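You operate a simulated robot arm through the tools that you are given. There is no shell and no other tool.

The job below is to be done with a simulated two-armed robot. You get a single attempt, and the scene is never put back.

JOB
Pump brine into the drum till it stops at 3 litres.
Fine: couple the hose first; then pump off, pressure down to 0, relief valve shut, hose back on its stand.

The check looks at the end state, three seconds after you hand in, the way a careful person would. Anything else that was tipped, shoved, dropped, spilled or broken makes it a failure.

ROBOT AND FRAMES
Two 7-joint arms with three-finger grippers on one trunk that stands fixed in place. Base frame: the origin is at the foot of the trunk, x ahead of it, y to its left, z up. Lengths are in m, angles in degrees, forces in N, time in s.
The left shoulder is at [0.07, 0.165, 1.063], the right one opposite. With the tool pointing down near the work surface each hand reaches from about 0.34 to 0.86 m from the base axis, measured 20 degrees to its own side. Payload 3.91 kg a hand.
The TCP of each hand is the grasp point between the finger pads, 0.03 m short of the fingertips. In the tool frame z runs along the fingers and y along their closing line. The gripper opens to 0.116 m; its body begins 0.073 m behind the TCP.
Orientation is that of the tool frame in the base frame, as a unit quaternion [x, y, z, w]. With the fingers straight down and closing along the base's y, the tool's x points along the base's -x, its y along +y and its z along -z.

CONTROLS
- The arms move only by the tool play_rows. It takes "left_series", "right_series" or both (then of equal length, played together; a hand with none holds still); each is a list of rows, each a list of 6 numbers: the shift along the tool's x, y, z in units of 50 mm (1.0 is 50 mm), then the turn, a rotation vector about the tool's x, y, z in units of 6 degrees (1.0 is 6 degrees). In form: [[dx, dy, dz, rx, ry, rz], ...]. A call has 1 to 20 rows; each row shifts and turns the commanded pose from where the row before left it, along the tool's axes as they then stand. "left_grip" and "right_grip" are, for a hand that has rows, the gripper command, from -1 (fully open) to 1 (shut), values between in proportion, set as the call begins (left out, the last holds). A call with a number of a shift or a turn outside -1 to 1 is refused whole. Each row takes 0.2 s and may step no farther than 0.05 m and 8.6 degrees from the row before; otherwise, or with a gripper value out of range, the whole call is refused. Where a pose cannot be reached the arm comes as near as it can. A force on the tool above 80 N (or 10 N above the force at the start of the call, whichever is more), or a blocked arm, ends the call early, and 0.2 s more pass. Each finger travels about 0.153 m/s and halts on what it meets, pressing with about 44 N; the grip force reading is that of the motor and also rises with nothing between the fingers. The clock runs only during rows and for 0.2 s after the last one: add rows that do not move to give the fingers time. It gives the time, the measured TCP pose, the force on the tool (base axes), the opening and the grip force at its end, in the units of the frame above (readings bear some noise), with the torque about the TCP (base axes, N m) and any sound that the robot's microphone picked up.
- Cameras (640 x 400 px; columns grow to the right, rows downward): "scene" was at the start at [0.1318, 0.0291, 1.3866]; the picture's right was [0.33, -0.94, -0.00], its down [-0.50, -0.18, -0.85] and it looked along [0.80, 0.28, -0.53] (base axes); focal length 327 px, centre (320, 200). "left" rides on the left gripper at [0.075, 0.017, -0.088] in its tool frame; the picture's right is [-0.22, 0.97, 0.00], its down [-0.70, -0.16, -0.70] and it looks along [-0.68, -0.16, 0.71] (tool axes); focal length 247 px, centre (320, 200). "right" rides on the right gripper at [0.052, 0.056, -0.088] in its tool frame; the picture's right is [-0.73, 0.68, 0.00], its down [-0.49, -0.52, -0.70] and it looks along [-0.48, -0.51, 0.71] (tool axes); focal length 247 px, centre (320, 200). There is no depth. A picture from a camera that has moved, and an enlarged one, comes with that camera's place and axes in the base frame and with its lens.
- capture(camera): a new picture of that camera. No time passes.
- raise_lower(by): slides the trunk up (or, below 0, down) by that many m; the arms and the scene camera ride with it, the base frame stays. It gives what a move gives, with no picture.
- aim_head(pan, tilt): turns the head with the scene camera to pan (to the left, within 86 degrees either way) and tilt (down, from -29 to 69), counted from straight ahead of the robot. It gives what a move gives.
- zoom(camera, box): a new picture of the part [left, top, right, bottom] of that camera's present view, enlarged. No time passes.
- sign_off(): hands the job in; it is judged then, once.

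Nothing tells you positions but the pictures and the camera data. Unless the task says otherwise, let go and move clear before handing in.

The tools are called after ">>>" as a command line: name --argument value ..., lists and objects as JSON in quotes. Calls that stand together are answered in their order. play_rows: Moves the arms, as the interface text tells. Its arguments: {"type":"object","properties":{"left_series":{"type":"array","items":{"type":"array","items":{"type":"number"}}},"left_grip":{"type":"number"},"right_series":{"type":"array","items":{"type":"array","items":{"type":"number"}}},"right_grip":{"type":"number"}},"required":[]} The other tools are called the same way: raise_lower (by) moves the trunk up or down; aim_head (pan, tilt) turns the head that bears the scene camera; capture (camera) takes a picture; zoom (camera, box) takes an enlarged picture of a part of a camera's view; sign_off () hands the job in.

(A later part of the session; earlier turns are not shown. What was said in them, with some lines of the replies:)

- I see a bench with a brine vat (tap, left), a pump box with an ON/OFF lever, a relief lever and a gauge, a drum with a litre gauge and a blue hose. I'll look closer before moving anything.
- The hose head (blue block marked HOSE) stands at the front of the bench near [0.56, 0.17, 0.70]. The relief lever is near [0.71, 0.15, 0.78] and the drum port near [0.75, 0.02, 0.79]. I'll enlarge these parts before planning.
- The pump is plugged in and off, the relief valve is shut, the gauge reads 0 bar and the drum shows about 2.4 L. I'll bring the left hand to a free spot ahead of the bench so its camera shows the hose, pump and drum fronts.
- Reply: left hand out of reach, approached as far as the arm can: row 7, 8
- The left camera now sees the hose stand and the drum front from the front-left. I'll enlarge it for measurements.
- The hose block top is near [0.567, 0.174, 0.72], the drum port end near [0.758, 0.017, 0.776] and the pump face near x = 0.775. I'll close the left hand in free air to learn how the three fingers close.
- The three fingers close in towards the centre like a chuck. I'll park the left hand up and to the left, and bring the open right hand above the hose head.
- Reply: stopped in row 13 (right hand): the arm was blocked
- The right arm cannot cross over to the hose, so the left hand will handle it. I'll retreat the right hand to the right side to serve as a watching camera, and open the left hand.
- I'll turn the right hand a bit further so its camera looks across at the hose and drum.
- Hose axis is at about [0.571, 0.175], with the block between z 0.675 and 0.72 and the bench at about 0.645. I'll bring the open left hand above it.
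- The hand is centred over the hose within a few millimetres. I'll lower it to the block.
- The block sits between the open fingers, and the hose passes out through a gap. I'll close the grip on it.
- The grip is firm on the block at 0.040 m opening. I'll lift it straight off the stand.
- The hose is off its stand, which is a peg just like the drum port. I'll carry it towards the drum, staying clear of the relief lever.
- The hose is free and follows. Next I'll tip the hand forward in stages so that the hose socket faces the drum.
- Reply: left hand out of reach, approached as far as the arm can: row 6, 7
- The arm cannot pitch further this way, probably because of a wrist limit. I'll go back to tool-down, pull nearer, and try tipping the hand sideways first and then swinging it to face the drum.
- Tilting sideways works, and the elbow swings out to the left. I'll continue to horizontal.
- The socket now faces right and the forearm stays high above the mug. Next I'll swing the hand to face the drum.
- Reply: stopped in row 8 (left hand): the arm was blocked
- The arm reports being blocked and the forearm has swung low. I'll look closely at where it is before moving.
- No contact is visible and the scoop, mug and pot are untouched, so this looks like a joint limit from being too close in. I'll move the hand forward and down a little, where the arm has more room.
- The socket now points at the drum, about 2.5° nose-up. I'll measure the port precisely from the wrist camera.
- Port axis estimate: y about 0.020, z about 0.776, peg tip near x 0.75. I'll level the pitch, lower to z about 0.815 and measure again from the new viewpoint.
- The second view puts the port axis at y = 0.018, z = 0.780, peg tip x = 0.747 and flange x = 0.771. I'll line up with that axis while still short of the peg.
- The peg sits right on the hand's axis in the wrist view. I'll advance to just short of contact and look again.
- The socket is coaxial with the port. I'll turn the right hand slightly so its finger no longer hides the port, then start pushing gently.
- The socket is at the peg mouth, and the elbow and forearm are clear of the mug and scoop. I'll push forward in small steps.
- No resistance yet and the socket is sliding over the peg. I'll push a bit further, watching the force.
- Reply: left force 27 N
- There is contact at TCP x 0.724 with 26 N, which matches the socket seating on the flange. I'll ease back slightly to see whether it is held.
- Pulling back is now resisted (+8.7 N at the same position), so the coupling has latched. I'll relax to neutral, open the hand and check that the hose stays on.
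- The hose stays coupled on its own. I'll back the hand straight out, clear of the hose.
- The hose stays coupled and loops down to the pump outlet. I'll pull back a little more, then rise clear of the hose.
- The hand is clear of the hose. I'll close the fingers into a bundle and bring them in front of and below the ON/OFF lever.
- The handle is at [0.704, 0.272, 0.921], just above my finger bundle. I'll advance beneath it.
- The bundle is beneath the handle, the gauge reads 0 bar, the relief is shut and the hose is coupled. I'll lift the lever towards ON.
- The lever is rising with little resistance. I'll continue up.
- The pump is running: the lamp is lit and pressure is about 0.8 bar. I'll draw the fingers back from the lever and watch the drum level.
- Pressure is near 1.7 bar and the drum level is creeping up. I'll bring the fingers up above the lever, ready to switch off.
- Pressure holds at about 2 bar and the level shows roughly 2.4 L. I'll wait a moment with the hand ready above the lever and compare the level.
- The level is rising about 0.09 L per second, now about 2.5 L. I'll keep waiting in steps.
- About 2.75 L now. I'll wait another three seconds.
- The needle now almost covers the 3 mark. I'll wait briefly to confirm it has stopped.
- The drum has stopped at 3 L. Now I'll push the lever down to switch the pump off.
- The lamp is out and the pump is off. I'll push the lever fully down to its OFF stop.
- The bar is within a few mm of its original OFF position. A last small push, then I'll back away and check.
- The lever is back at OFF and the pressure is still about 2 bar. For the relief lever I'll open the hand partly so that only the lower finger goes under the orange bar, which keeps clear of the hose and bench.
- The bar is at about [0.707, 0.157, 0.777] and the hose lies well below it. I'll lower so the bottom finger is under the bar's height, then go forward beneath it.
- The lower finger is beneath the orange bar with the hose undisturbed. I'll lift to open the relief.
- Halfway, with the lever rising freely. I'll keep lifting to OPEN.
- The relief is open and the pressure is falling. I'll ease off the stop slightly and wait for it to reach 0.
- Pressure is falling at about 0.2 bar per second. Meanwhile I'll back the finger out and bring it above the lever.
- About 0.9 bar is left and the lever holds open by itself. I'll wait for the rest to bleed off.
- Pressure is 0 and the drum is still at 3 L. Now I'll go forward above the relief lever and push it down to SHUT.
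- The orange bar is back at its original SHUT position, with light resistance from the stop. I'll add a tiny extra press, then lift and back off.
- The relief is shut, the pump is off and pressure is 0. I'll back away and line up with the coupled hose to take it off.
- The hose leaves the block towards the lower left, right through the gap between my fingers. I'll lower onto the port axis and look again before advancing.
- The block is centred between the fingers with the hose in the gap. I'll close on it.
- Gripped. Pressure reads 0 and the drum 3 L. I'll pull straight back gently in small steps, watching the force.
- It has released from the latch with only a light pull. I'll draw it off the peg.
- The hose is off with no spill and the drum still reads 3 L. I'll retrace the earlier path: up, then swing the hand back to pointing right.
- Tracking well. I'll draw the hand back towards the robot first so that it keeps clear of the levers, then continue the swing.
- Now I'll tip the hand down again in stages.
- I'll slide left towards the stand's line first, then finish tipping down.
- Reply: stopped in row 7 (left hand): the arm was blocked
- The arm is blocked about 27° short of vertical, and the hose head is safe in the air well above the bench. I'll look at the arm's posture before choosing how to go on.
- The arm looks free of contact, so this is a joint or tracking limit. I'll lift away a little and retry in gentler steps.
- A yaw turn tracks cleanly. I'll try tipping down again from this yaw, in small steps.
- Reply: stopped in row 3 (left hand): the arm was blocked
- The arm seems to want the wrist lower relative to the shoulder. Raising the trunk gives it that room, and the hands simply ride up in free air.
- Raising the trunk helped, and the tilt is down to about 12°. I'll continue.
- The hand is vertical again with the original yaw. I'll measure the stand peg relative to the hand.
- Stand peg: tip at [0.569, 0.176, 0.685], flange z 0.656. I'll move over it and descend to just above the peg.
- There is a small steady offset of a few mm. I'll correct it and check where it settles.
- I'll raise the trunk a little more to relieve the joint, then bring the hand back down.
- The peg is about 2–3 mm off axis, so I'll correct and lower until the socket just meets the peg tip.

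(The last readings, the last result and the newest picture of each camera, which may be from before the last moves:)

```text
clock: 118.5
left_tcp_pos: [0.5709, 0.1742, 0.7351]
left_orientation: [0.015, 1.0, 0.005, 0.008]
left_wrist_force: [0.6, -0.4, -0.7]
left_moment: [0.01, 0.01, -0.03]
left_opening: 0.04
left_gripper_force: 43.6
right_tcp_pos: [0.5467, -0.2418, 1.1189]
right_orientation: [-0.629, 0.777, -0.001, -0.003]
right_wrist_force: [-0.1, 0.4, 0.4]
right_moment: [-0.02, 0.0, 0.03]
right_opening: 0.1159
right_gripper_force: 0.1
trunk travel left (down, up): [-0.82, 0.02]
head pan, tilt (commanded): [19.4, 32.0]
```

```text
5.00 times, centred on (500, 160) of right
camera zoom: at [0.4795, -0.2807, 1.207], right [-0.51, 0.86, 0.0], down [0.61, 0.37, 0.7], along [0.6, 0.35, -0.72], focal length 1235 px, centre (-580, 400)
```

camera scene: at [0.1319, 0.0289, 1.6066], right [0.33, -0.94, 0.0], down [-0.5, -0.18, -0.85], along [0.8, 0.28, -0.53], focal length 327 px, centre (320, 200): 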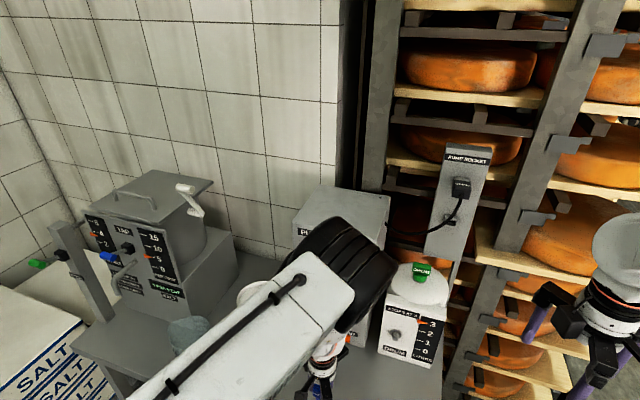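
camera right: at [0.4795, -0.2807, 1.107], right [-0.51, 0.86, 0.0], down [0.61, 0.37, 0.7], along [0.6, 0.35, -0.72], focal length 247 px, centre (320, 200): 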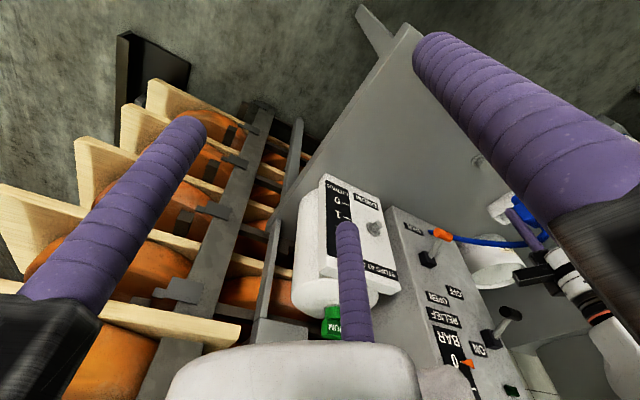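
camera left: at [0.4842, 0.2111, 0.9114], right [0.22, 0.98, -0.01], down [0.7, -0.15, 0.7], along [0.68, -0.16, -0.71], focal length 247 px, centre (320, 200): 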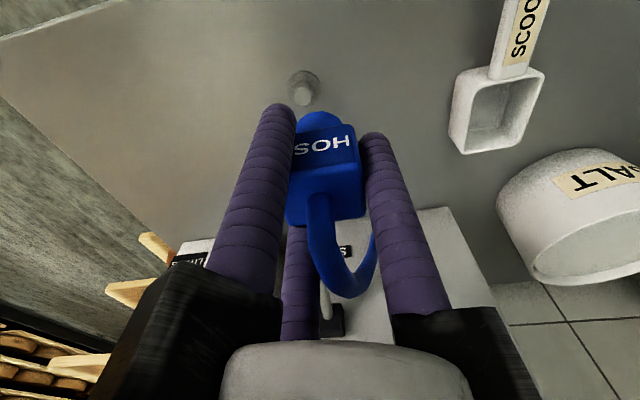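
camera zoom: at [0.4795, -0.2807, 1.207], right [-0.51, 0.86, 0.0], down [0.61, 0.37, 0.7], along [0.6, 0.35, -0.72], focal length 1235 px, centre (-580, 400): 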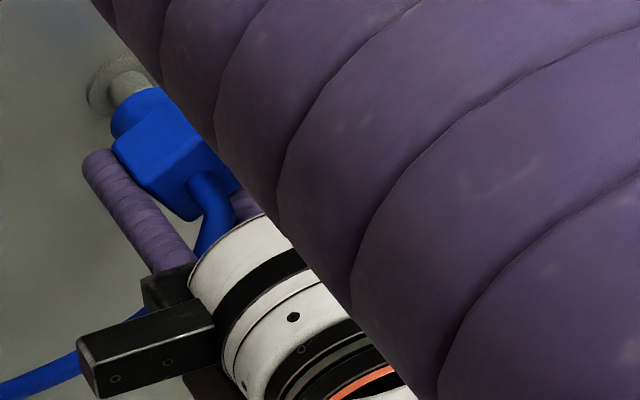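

Aligned within about a millimetre. I'll lower the socket over the peg in small steps, watching the force.

>>> play_rows --left_series '[[0, 0, 0.12, 0, 0, 0], [0, 0, 0.12, 0, 0, 0], [0, 0, 0, 0, 0, 0]]'

>>> zoom --camera "left" --box '[230, 30, 410, 210]'

```text
clock: 119.3
left_tcp_pos: [0.5703, 0.1745, 0.7238]
left_orientation: [0.015, 1.0, 0.005, 0.008]
left_wrist_force: [-1.0, -1.0, 0.4]
left_moment: [0.01, 0.07, 0.01]
left_opening: 0.0399
left_gripper_force: 43.6
right_tcp_pos: [0.5443, -0.2428, 1.1186]
right_orientation: [-0.63, 0.777, -0.003, -0.003]
right_wrist_force: [-0.6, -0.6, 0.1]
right_moment: [0.01, 0.0, 0.01]
right_opening: 0.1158
right_gripper_force: 0.0
trunk travel left (down, up): [-0.82, 0.02]
head pan, tilt (commanded): [19.4, 32.0]
```

```text
2.22 times, centred on (320, 120) of left
camera zoom: at [0.4949, 0.1913, 0.8114], right [0.25, 0.97, 0.01], down [0.68, -0.19, 0.71], along [0.69, -0.17, -0.7], focal length 549 px, centre (320, 378)
```

zoom: 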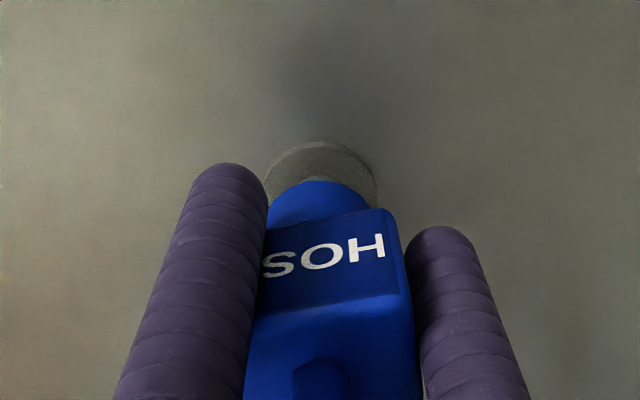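

>>> play_rows --left_series '[[0, 0, 0.1, 0, 0, 0], [0, 0, 0.1, 0, 0, 0], [0, 0, 0, 0, 0, 0]]'

>>> zoom --camera "left" --box '[230, 30, 410, 210]'

>>> zoom --camera "right" --box '[460, 120, 540, 200]'

```text
clock: 120.1
left_tcp_pos: [0.5695, 0.1751, 0.7137]
left_orientation: [0.016, 1.0, 0.006, 0.007]
left_wrist_force: [-1.4, -0.3, -0.5]
left_moment: [-0.01, 0.08, 0.02]
left_opening: 0.0398
left_gripper_force: 44.0
right_tcp_pos: [0.5451, -0.2411, 1.1188]
right_orientation: [-0.629, 0.777, -0.002, -0.002]
right_wrist_force: [-0.3, 0.2, -0.3]
right_moment: [0.04, -0.05, 0.01]
right_opening: 0.1159
right_gripper_force: 0.0
trunk travel left (down, up): [-0.82, 0.02]
head pan, tilt (commanded): [19.4, 32.0]
```

```text
2.22 times, centred on (320, 120) of left
camera zoom: at [0.4943, 0.1915, 0.8013], right [0.25, 0.97, 0.01], down [0.68, -0.19, 0.71], along [0.69, -0.17, -0.7], focal length 549 px, centre (320, 378)
```

zoom: 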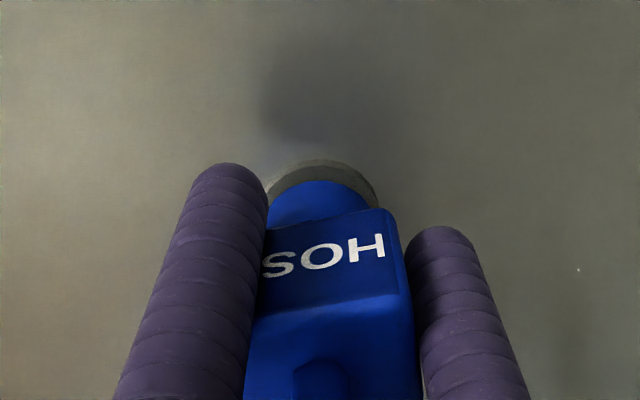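

```text
5.00 times, centred on (500, 160) of right
camera zoom: at [0.4791, -0.2808, 1.2071], right [-0.51, 0.86, 0.0], down [0.61, 0.37, 0.7], along [0.6, 0.35, -0.72], focal length 1235 px, centre (-580, 400)
```

zoom: 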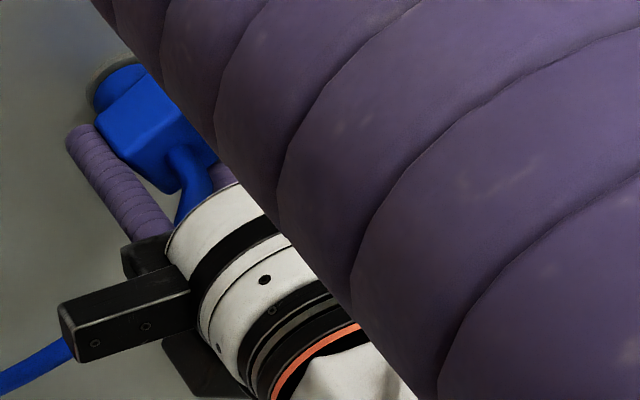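

>>> play_rows --left_series '[[0, 0, 0.1, 0, 0, 0], [0, 0, 0.08, 0, 0, 0], [0, 0, 0, 0, 0, 0]]'

>>> zoom --camera "left" --box '[230, 30, 410, 210]'

```text
clock: 120.9
left_tcp_pos: [0.5689, 0.1746, 0.71]
left_orientation: [0.014, 1.0, 0.006, 0.012]
left_wrist_force: [-9.2, 0.0, 44.3]
left_moment: [-0.45, 0.95, -0.04]
left_opening: 0.0399
left_gripper_force: 44.3
right_tcp_pos: [0.5405, -0.2432, 1.1222]
right_orientation: [-0.629, 0.777, -0.002, -0.001]
right_wrist_force: [-0.6, 0.0, 0.2]
right_moment: [-0.03, 0.0, -0.01]
right_opening: 0.1161
right_gripper_force: 0.1
trunk travel left (down, up): [-0.82, 0.02]
head pan, tilt (commanded): [19.4, 32.0]
```

```text
2.22 times, centred on (320, 120) of left
camera zoom: at [0.4937, 0.1916, 0.7966], right [0.25, 0.97, 0.02], down [0.67, -0.19, 0.71], along [0.69, -0.17, -0.7], focal length 549 px, centre (320, 378)
```

zoom: 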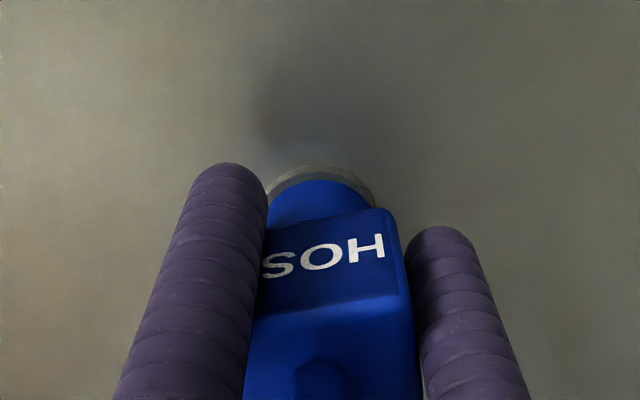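

The socket has touched down on the flange at z about 0.710 with a slight tilt. I'll ease the pressure and level the hand.

>>> play_rows --left_series '[[0, 0, -0.07, 0, 0, 0], [0, 0, 0, 0.11, 0.23, 0], [0, 0, 0, 0, 0, 0]]'

>>> zoom --camera "left" --box '[230, 30, 410, 210]'

```text
clock: 121.7
left_tcp_pos: [0.5704, 0.1752, 0.7079]
left_orientation: [0.015, 1.0, 0.0, -0.002]
left_wrist_force: [1.2, 6.7, 19.8]
left_moment: [0.26, -0.33, 0.03]
left_opening: 0.0401
left_gripper_force: 44.4
right_tcp_pos: [0.5433, -0.2407, 1.1184]
right_orientation: [-0.629, 0.777, -0.003, -0.003]
right_wrist_force: [0.5, -0.3, -0.2]
right_moment: [-0.01, 0.0, -0.01]
right_opening: 0.1161
right_gripper_force: 0.0
trunk travel left (down, up): [-0.82, 0.02]
head pan, tilt (commanded): [19.4, 32.0]
```

```text
2.22 times, centred on (320, 120) of left
camera zoom: at [0.4971, 0.193, 0.7982], right [0.25, 0.97, 0.0], down [0.69, -0.18, 0.7], along [0.67, -0.18, -0.72], focal length 549 px, centre (320, 378)
```

zoom: 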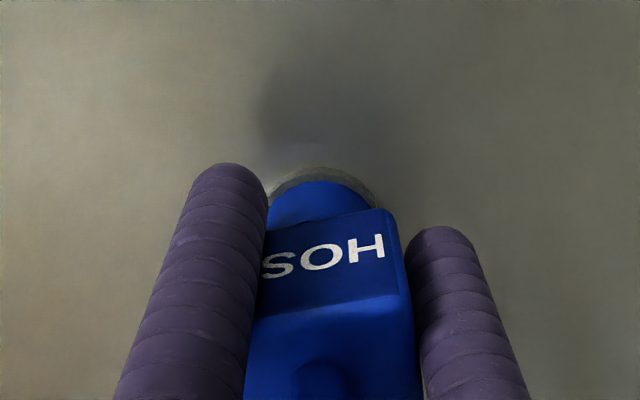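

Level now and seated 2 mm deeper. I'll ease up gently to see whether the stand holds it.

>>> play_rows --left_series '[[0, 0, -0.05, 0, 0, 0], [0, 0, 0, 0, 0, 0]]'

>>> play_rows --left_series '[[0, 0, -0.03, 0, 0, 0], [0, 0, 0, 0, 0, 0]]'

```text
clock: 122.3
left_tcp_pos: [0.571, 0.1735, 0.7103]
left_orientation: [0.015, 1.0, -0.001, -0.005]
left_wrist_force: [0.8, 6.1, -3.0]
left_moment: [0.19, -0.07, 0.0]
left_opening: 0.0401
left_gripper_force: 43.9
right_tcp_pos: [0.5449, -0.2414, 1.1179]
right_orientation: [-0.629, 0.777, -0.001, -0.004]
right_wrist_force: [-0.4, -0.2, -0.5]
right_moment: [-0.02, 0.01, 0.02]
right_opening: 0.116
right_gripper_force: 0.0
trunk travel left (down, up): [-0.82, 0.02]
head pan, tilt (commanded): [19.4, 32.0]
```

```text
clock: 122.9
left_tcp_pos: [0.5707, 0.1744, 0.7111]
left_orientation: [0.015, 1.0, 0.0, -0.004]
left_wrist_force: [-0.3, 5.5, -2.6]
left_moment: [0.2, 0.07, -0.03]
left_opening: 0.0401
left_gripper_force: 44.1
right_tcp_pos: [0.5451, -0.2419, 1.1188]
right_orientation: [-0.629, 0.777, -0.002, -0.003]
right_wrist_force: [0.8, 0.2, 0.6]
right_moment: [0.03, 0.0, -0.02]
right_opening: 0.116
right_gripper_force: 0.0
trunk travel left (down, up): [-0.82, 0.02]
head pan, tilt (commanded): [19.4, 32.0]
```

It is not clearly latched. I'll centre by about a millimetre and press down squarely again.

>>> play_rows --left_series '[[0, 0.02, 0.05, 0, 0, 0], [0, 0, 0.06, 0, 0, 0], [0, 0, 0, 0, 0, 0]]'

>>> zoom --camera "left" --box '[230, 30, 410, 210]'

>>> zoom --camera "right" --box '[460, 120, 540, 200]'

```text
clock: 123.7
left_tcp_pos: [0.5709, 0.1736, 0.709]
left_orientation: [0.015, 1.0, 0.0, 0.0]
left_wrist_force: [-2.0, 0.2, 29.2]
left_moment: [-0.19, -0.06, -0.05]
left_opening: 0.0399
left_gripper_force: 43.5
right_tcp_pos: [0.5425, -0.2432, 1.1202]
right_orientation: [-0.629, 0.777, -0.002, -0.002]
right_wrist_force: [-0.3, -0.1, -0.3]
right_moment: [0.0, 0.01, -0.02]
right_opening: 0.1159
right_gripper_force: 0.2
trunk travel left (down, up): [-0.82, 0.02]
head pan, tilt (commanded): [19.4, 32.0]
```

```text
2.22 times, centred on (320, 120) of left
camera zoom: at [0.4966, 0.1922, 0.7979], right [0.25, 0.97, 0.0], down [0.69, -0.18, 0.7], along [0.68, -0.18, -0.72], focal length 549 px, centre (320, 378)
```

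zoom: 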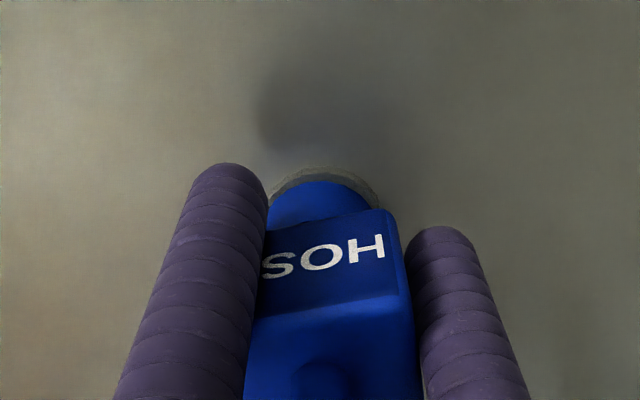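

```text
5.00 times, centred on (500, 160) of right
camera zoom: at [0.4766, -0.2818, 1.2084], right [-0.51, 0.86, 0.0], down [0.61, 0.37, 0.7], along [0.6, 0.36, -0.72], focal length 1235 px, centre (-580, 400)
```

zoom: 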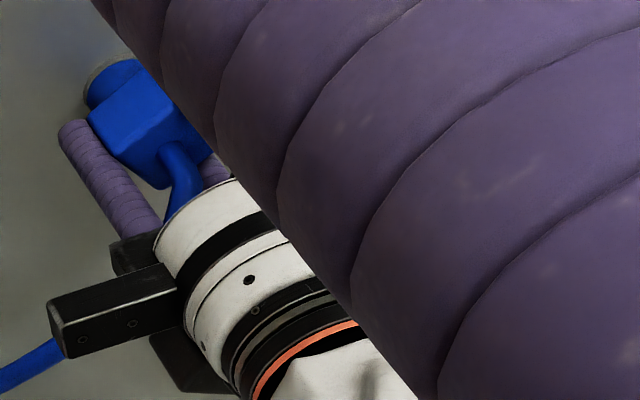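

>>> play_rows --left_series '[[0, 0, -0.07, 0, 0, 0], [0, 0, 0, 0, 0, 0]]'

>>> play_rows --left_series '[[0, 0, -0.03, 0, 0, 0], [0, 0, 0, 0, 0, 0]]'

```text
clock: 124.3
left_tcp_pos: [0.5701, 0.1752, 0.7086]
left_orientation: [0.014, 1.0, -0.001, -0.005]
left_wrist_force: [3.8, -2.1, 9.2]
left_moment: [-0.17, -0.21, -0.07]
left_opening: 0.04
left_gripper_force: 44.2
right_tcp_pos: [0.545, -0.2418, 1.1195]
right_orientation: [-0.629, 0.777, -0.002, -0.003]
right_wrist_force: [-0.3, 0.2, 0.7]
right_moment: [-0.03, 0.02, 0.02]
right_opening: 0.1159
right_gripper_force: 0.0
trunk travel left (down, up): [-0.82, 0.02]
head pan, tilt (commanded): [19.4, 32.0]
```

```text
clock: 124.9
left_tcp_pos: [0.5696, 0.1768, 0.7104]
left_orientation: [0.016, 1.0, 0.0, -0.006]
left_wrist_force: [0.6, -0.5, -0.6]
left_moment: [-0.02, -0.01, -0.01]
left_opening: 0.0402
left_gripper_force: 43.8
right_tcp_pos: [0.5447, -0.2424, 1.1179]
right_orientation: [-0.63, 0.777, -0.002, -0.003]
right_wrist_force: [0.2, 0.2, 0.0]
right_moment: [-0.01, 0.02, 0.04]
right_opening: 0.1161
right_gripper_force: 0.1
trunk travel left (down, up): [-0.82, 0.02]
head pan, tilt (commanded): [19.4, 32.0]
```

The stand is a plain peg and the socket rests on its flange. I'll settle it with light contact and open the hand.

>>> play_rows --left_series '[[0, 0, 0.03, 0, 0, 0], [0, 0, 0, 0, 0, 0]]'

>>> play_rows --left_series '[[0, 0, 0, 0, 0, 0], [0, 0, 0, 0, 0, 0], [0, 0, 0, 0, 0, 0]]' --left_grip 0.1

>>> capture --camera "left"

>>> zoom --camera "right" --box '[460, 120, 540, 200]'

```text
clock: 125.5
left_tcp_pos: [0.571, 0.1754, 0.7097]
left_orientation: [0.015, 1.0, 0.0, -0.004]
left_wrist_force: [-1.2, -0.7, -0.2]
left_moment: [0.01, -0.01, 0.01]
left_opening: 0.0401
left_gripper_force: 44.4
right_tcp_pos: [0.5455, -0.2426, 1.1184]
right_orientation: [-0.629, 0.777, -0.002, -0.003]
right_wrist_force: [0.5, 0.7, -0.3]
right_moment: [0.0, -0.04, 0.01]
right_opening: 0.116
right_gripper_force: 0.2
trunk travel left (down, up): [-0.82, 0.02]
head pan, tilt (commanded): [19.4, 32.0]
```

```text
clock: 126.3
left_tcp_pos: [0.5706, 0.1745, 0.7101]
left_orientation: [0.014, 1.0, 0.0, -0.004]
left_wrist_force: [-0.3, -0.7, -0.2]
left_moment: [0.03, 0.05, 0.02]
left_opening: 0.052
left_gripper_force: 0.0
right_tcp_pos: [0.5449, -0.2412, 1.1183]
right_orientation: [-0.63, 0.777, -0.001, -0.003]
right_wrist_force: [-0.1, 1.0, 0.4]
right_moment: [-0.01, -0.02, 0.02]
right_opening: 0.1161
right_gripper_force: 0.0
trunk travel left (down, up): [-0.82, 0.02]
head pan, tilt (commanded): [19.4, 32.0]
```

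```text
taken
camera left: at [0.4973, 0.1936, 0.799], right [0.25, 0.97, 0.0], down [0.7, -0.18, 0.69], along [0.67, -0.18, -0.72], focal length 247 px, centre (320, 200)
```

left: 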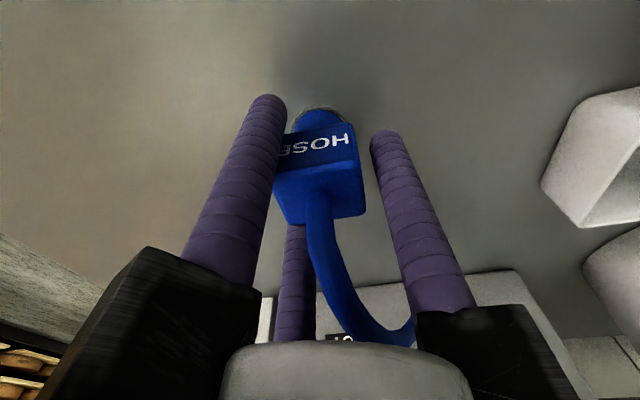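

```text
5.00 times, centred on (500, 160) of right
camera zoom: at [0.4796, -0.2808, 1.207], right [-0.51, 0.86, 0.0], down [0.61, 0.37, 0.7], along [0.6, 0.35, -0.72], focal length 1235 px, centre (-580, 400)
```

zoom: 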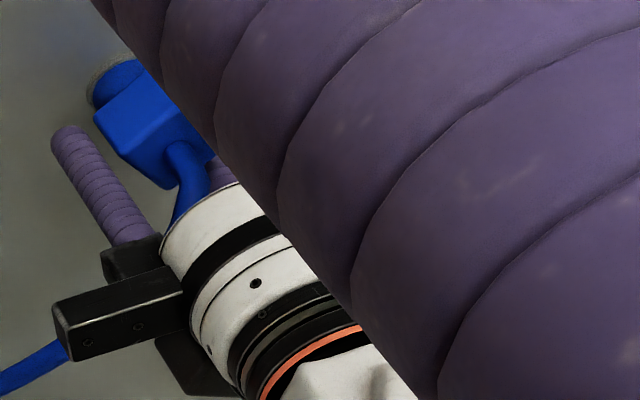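

The hose head stands on its peg by itself. I'll open fully and rise straight up.

>>> play_rows --left_series '[[0, 0, 0, 0, 0, 0], [0, 0, 0, 0, 0, 0], [0, 0, 0, 0, 0, 0]]' --left_grip -1

>>> capture --camera "left"

>>> play_rows --left_series '[[0, 0, -0.2, 0, 0, 0], [0, 0, -0.3, 0, 0, 0], [0, 0, -0.4, 0, 0, 0], [0, 0, -0.5, 0, 0, 0], [0, 0, 0, 0, 0, 0]]'

>>> capture --camera "left"

```text
clock: 127.1
left_tcp_pos: [0.5709, 0.1751, 0.7103]
left_orientation: [0.015, 1.0, 0.0, -0.004]
left_wrist_force: [0.2, -0.1, 0.1]
left_moment: [0.01, -0.03, -0.02]
left_opening: 0.116
left_gripper_force: 0.2
right_tcp_pos: [0.5451, -0.2423, 1.1187]
right_orientation: [-0.63, 0.777, -0.002, -0.003]
right_wrist_force: [0.6, -0.4, 0.3]
right_moment: [-0.02, 0.02, 0.03]
right_opening: 0.1159
right_gripper_force: 0.0
trunk travel left (down, up): [-0.82, 0.02]
head pan, tilt (commanded): [19.4, 32.0]
```

```text
taken
camera left: at [0.4972, 0.1936, 0.7989], right [0.25, 0.97, 0.0], down [0.7, -0.18, 0.69], along [0.67, -0.18, -0.72], focal length 247 px, centre (320, 200)
```

left: 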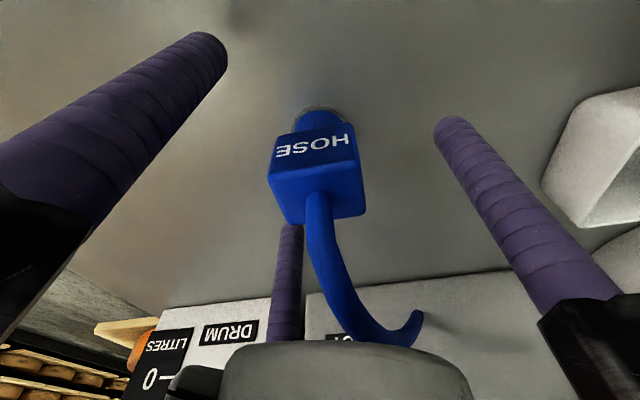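

```text
clock: 128.3
left_tcp_pos: [0.5711, 0.176, 0.7796]
left_orientation: [0.015, 1.0, -0.002, -0.005]
left_wrist_force: [0.0, -0.8, 0.4]
left_moment: [-0.03, -0.02, -0.03]
left_opening: 0.1162
left_gripper_force: 0.1
right_tcp_pos: [0.5461, -0.2414, 1.1178]
right_orientation: [-0.629, 0.777, -0.002, -0.003]
right_wrist_force: [0.0, 0.1, -0.2]
right_moment: [-0.03, -0.02, -0.04]
right_opening: 0.1159
right_gripper_force: 0.1
trunk travel left (down, up): [-0.82, 0.02]
head pan, tilt (commanded): [19.4, 32.0]
```

```text
taken
camera left: at [0.4983, 0.1945, 0.8688], right [0.25, 0.97, 0.0], down [0.7, -0.18, 0.69], along [0.67, -0.18, -0.72], focal length 247 px, centre (320, 200)
```

left: 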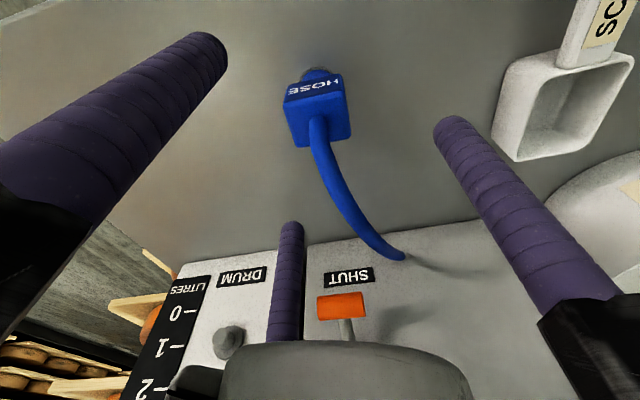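

>>> play_rows --left_series '[[0, 0, -0.5, 0, 0, 0], [0, 0, -0.5, 0, 0, 0], [0, 0, -0.5, 0, 0, 0], [0, 0, -0.5, 0, 0, 0], [0, 0, -0.5, 0, 0, 0], [0, 0, 0, 0, 0, 0]]'

>>> capture --camera "scene"

>>> capture --camera "left"

>>> capture --camera "right"

```text
clock: 129.7
left_tcp_pos: [0.5712, 0.1818, 0.8992]
left_orientation: [0.004, 1.0, -0.004, -0.009]
left_wrist_force: [-0.3, 0.5, -0.3]
left_moment: [0.04, 0.0, -0.01]
left_opening: 0.1162
left_gripper_force: 0.1
right_tcp_pos: [0.5457, -0.2413, 1.1184]
right_orientation: [-0.63, 0.777, -0.002, -0.004]
right_wrist_force: [0.0, -0.5, -0.1]
right_moment: [0.02, 0.01, 0.01]
right_opening: 0.1162
right_gripper_force: 0.1
trunk travel left (down, up): [-0.82, 0.02]
head pan, tilt (commanded): [19.4, 32.0]
```

```text
taken
camera scene: at [0.1323, 0.0289, 1.6065], right [0.33, -0.94, 0.0], down [-0.5, -0.18, -0.85], along [0.8, 0.28, -0.53], focal length 327 px, centre (320, 200)
```

scene: 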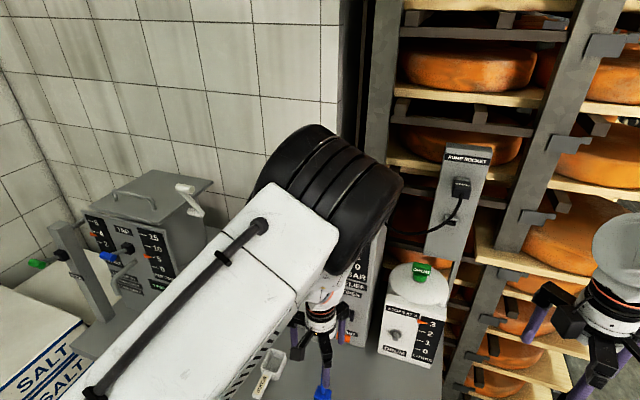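

```text
taken
camera left: at [0.4979, 0.1987, 0.9889], right [0.23, 0.97, -0.01], down [0.71, -0.16, 0.69], along [0.67, -0.17, -0.73], focal length 247 px, centre (320, 200)
```

left: 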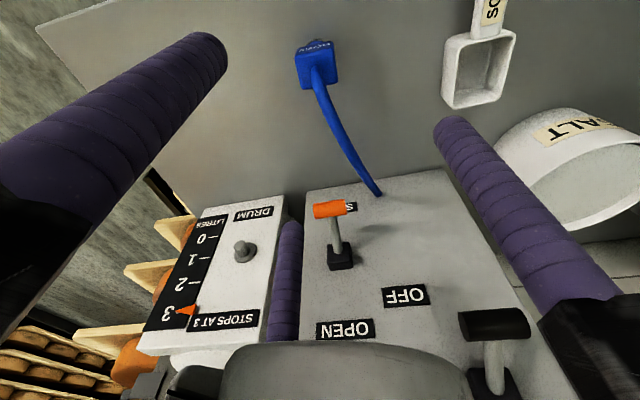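

```text
taken
camera right: at [0.4798, -0.2808, 1.2068], right [-0.51, 0.86, 0.0], down [0.61, 0.37, 0.7], along [0.6, 0.35, -0.72], focal length 247 px, centre (320, 200)
```

right: 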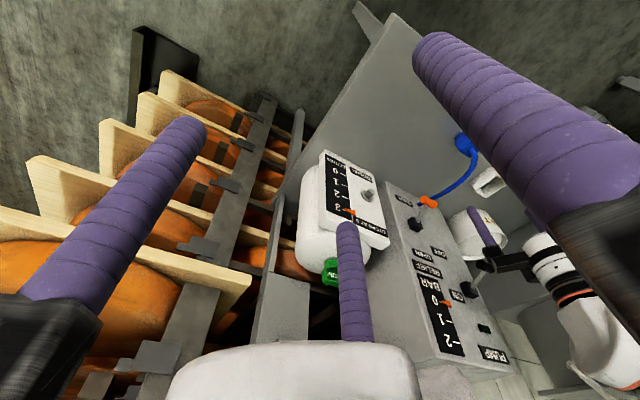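

Everything looks in place. I'll move the left hand clear, up and to the left, and then do a final check.

>>> play_rows --left_series '[[0, 0, -0.5, 0, 0, 0], [0, 0, -0.5, 0, 0, 0], [0.1, 0.3, -0.4, 0, 0, 0], [0.1, 0.3, -0.4, 0, 0, 0], [0.1, 0.3, -0.3, 0, 0, 0], [0.1, 0.3, -0.3, 0, 0, 0], [0, 0, 0, 0, 0, 0]]'

>>> capture --camera "scene"

>>> capture --camera "left"

```text
clock: 131.5
left_tcp_pos: [0.527, 0.2491, 0.9768]
left_orientation: [-0.011, 0.998, -0.021, -0.054]
left_wrist_force: [-0.2, -0.1, 0.1]
left_moment: [-0.01, 0.0, 0.01]
left_opening: 0.1158
left_gripper_force: 0.1
right_tcp_pos: [0.5455, -0.2413, 1.1176]
right_orientation: [-0.629, 0.777, -0.001, -0.003]
right_wrist_force: [0.5, -0.5, 0.4]
right_moment: [-0.01, -0.02, 0.0]
right_opening: 0.1161
right_gripper_force: 0.1
trunk travel left (down, up): [-0.82, 0.02]
head pan, tilt (commanded): [19.4, 32.0]
stopped in row 7 (left hand): the arm was blocked; the commanded pose is now the measured one
```

```text
taken
camera scene: at [0.132, 0.0291, 1.6065], right [0.33, -0.94, 0.0], down [-0.5, -0.18, -0.85], along [0.8, 0.28, -0.53], focal length 327 px, centre (320, 200)
```

scene: 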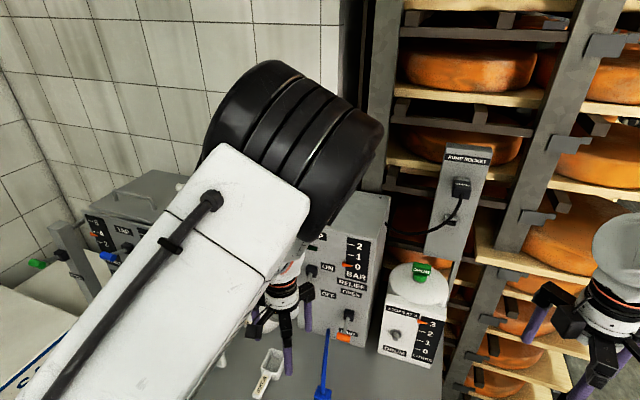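

```text
taken
camera left: at [0.462, 0.267, 1.0725], right [0.2, 0.98, -0.06], down [0.77, -0.12, 0.62], along [0.6, -0.17, -0.78], focal length 247 px, centre (320, 200)
```

left: 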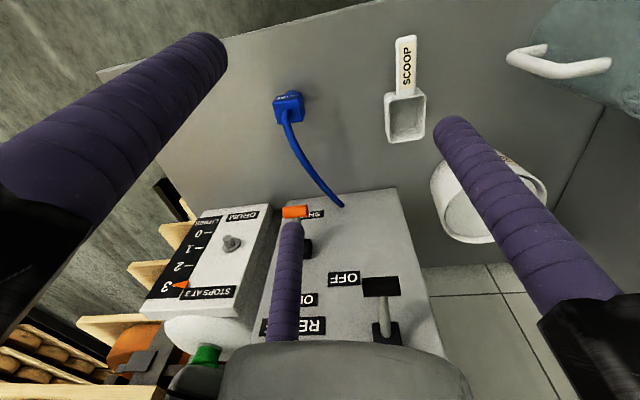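

The hand is well clear of everything. Final detailed checks follow.

>>> zoom --camera "left" --box '[240, 70, 400, 220]'

>>> zoom --camera "scene" --box '[290, 225, 460, 365]'

>>> zoom --camera "right" --box '[310, 100, 530, 370]'

>>> zoom --camera "scene" --box '[220, 300, 380, 400]'

```text
2.67 times, centred on (320, 145) of left
camera zoom: at [0.462, 0.267, 1.0725], right [0.2, 0.98, -0.06], down [0.77, -0.12, 0.62], along [0.6, -0.17, -0.78], focal length 659 px, centre (320, 347)
```

zoom: 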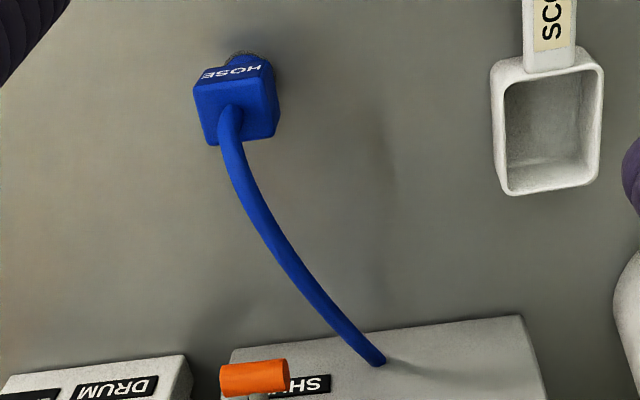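

```text
2.86 times, centred on (375, 295) of scene
camera zoom: at [0.132, 0.0291, 1.6065], right [0.33, -0.94, 0.0], down [-0.5, -0.18, -0.85], along [0.8, 0.28, -0.53], focal length 934 px, centre (163, -71)
```

zoom: 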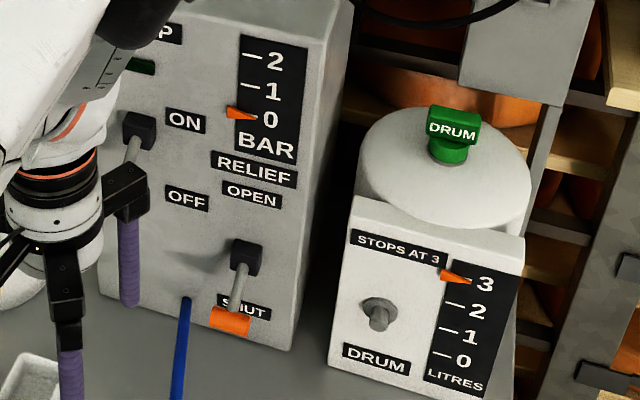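

```text
1.48 times, centred on (420, 235) of right
camera zoom: at [0.4797, -0.2808, 1.2069], right [-0.51, 0.86, 0.0], down [0.61, 0.37, 0.7], along [0.6, 0.35, -0.72], focal length 366 px, centre (172, 148)
```

zoom: 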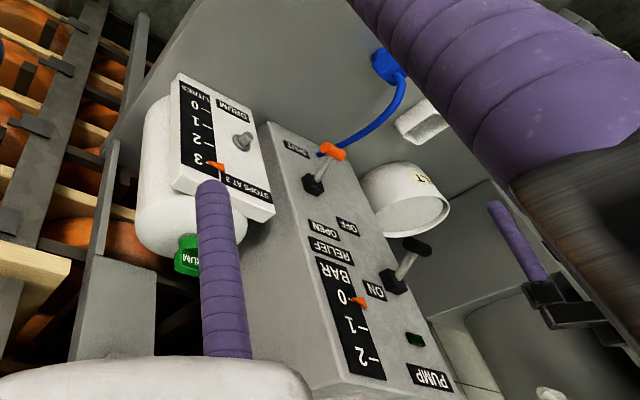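

```text
4.00 times, centred on (300, 350) of scene
camera zoom: at [0.132, 0.0291, 1.6065], right [0.33, -0.94, 0.0], down [-0.5, -0.18, -0.85], along [0.8, 0.28, -0.53], focal length 1307 px, centre (400, -400)
```

zoom: 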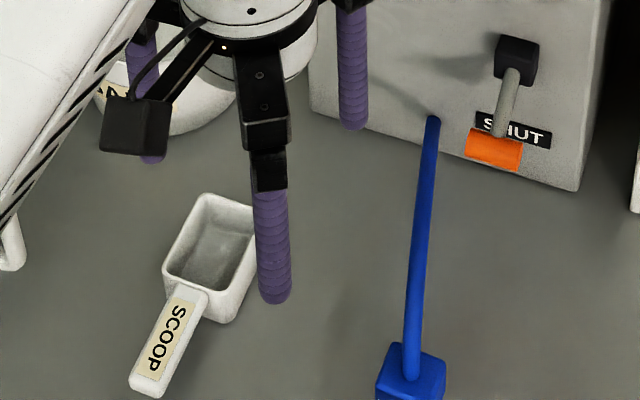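

>>> aim_head --pan 19 --tilt 48

>>> capture --camera "scene"

>>> zoom --camera "scene" --box '[270, 210, 390, 310]'

>>> zoom --camera "right" --box '[430, 110, 520, 210]'

```text
clock: 132.3
left_tcp_pos: [0.5272, 0.2488, 0.9769]
left_orientation: [-0.01, 0.998, -0.021, -0.053]
left_wrist_force: [-0.1, 0.0, -0.8]
left_moment: [0.0, 0.01, -0.01]
left_opening: 0.116
left_gripper_force: 0.0
right_tcp_pos: [0.5447, -0.2419, 1.1189]
right_orientation: [-0.629, 0.777, -0.001, -0.003]
right_wrist_force: [-0.6, 0.7, 0.5]
right_moment: [0.0, -0.01, 0.0]
right_opening: 0.1161
right_gripper_force: 0.1
trunk travel left (down, up): [-0.82, 0.02]
head pan, tilt (commanded): [19.0, 48.0]
```

```text
taken
camera scene: at [0.1219, 0.025, 1.5829], right [0.33, -0.95, 0.0], down [-0.7, -0.24, -0.67], along [0.63, 0.22, -0.74], focal length 327 px, centre (320, 200)
```

scene: 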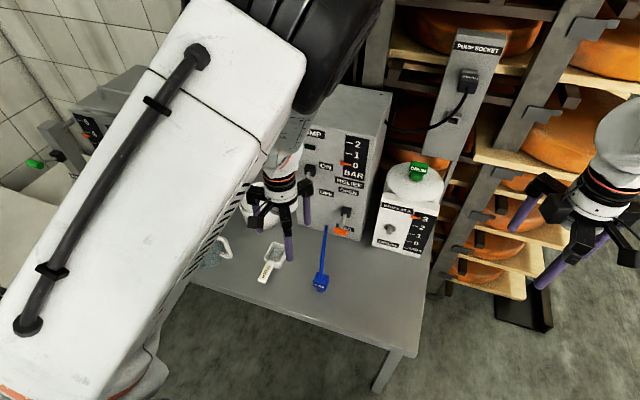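

```text
4.00 times, centred on (330, 260) of scene
camera zoom: at [0.1219, 0.025, 1.5829], right [0.33, -0.95, 0.0], down [-0.7, -0.24, -0.67], along [0.63, 0.22, -0.74], focal length 1307 px, centre (280, -40)
```

zoom: 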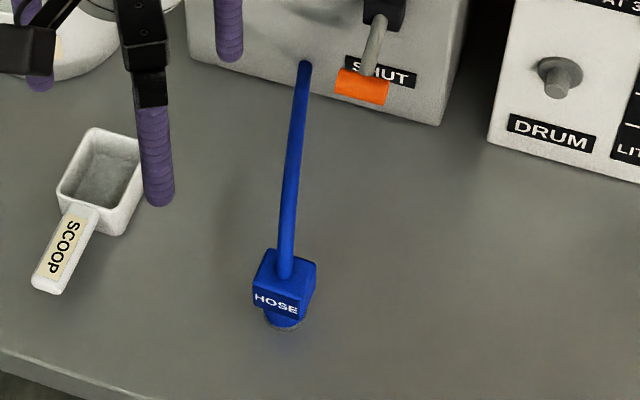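

```text
4.00 times, centred on (475, 160) of right
camera zoom: at [0.4795, -0.2807, 1.207], right [-0.51, 0.86, 0.0], down [0.61, 0.37, 0.7], along [0.6, 0.35, -0.72], focal length 988 px, centre (-300, 360)
```

zoom: 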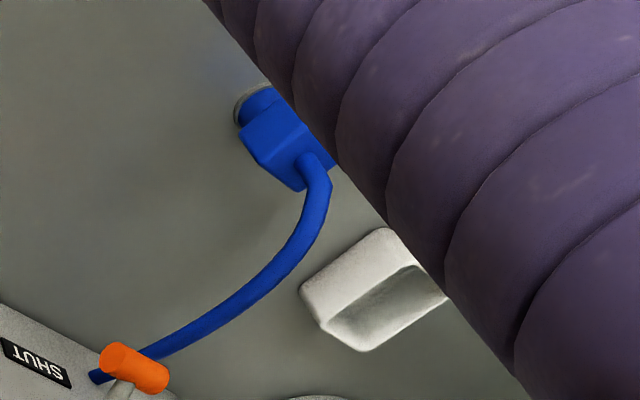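

The pump lever is OFF with its lamp dark, the gauge reads 0 bar and the relief is SHUT. The drum reads 3 L, the hose stands upright on its peg, nothing else has moved, and both hands are clear. I'm handing in.

>>> sign_off

```text
The job is handed in.
```

The drum is filled to 3 litres and the job is handed in.

- **Filling:** I coupled the hose to the drum port first, then ran the pump. The drum rose from about 2.4 litres and stopped at 3 on its own.
- **Pump and pressure:** I switched the pump off (lamp out) and opened the relief valve until the gauge read 0 bar. Then I shut the relief valve again.
- **Hose:** It is back upright on its stand, facing as it was at the start. The stand is a plain peg with no latch.
- **Everything else:** In the final pictures nothing had been spilled, tipped or moved, and both hands were open and clear.

While swinging the hose back to its stand, the left arm reached a limit. I raised the trunk by about 0.22 m to finish the move and left it raised.
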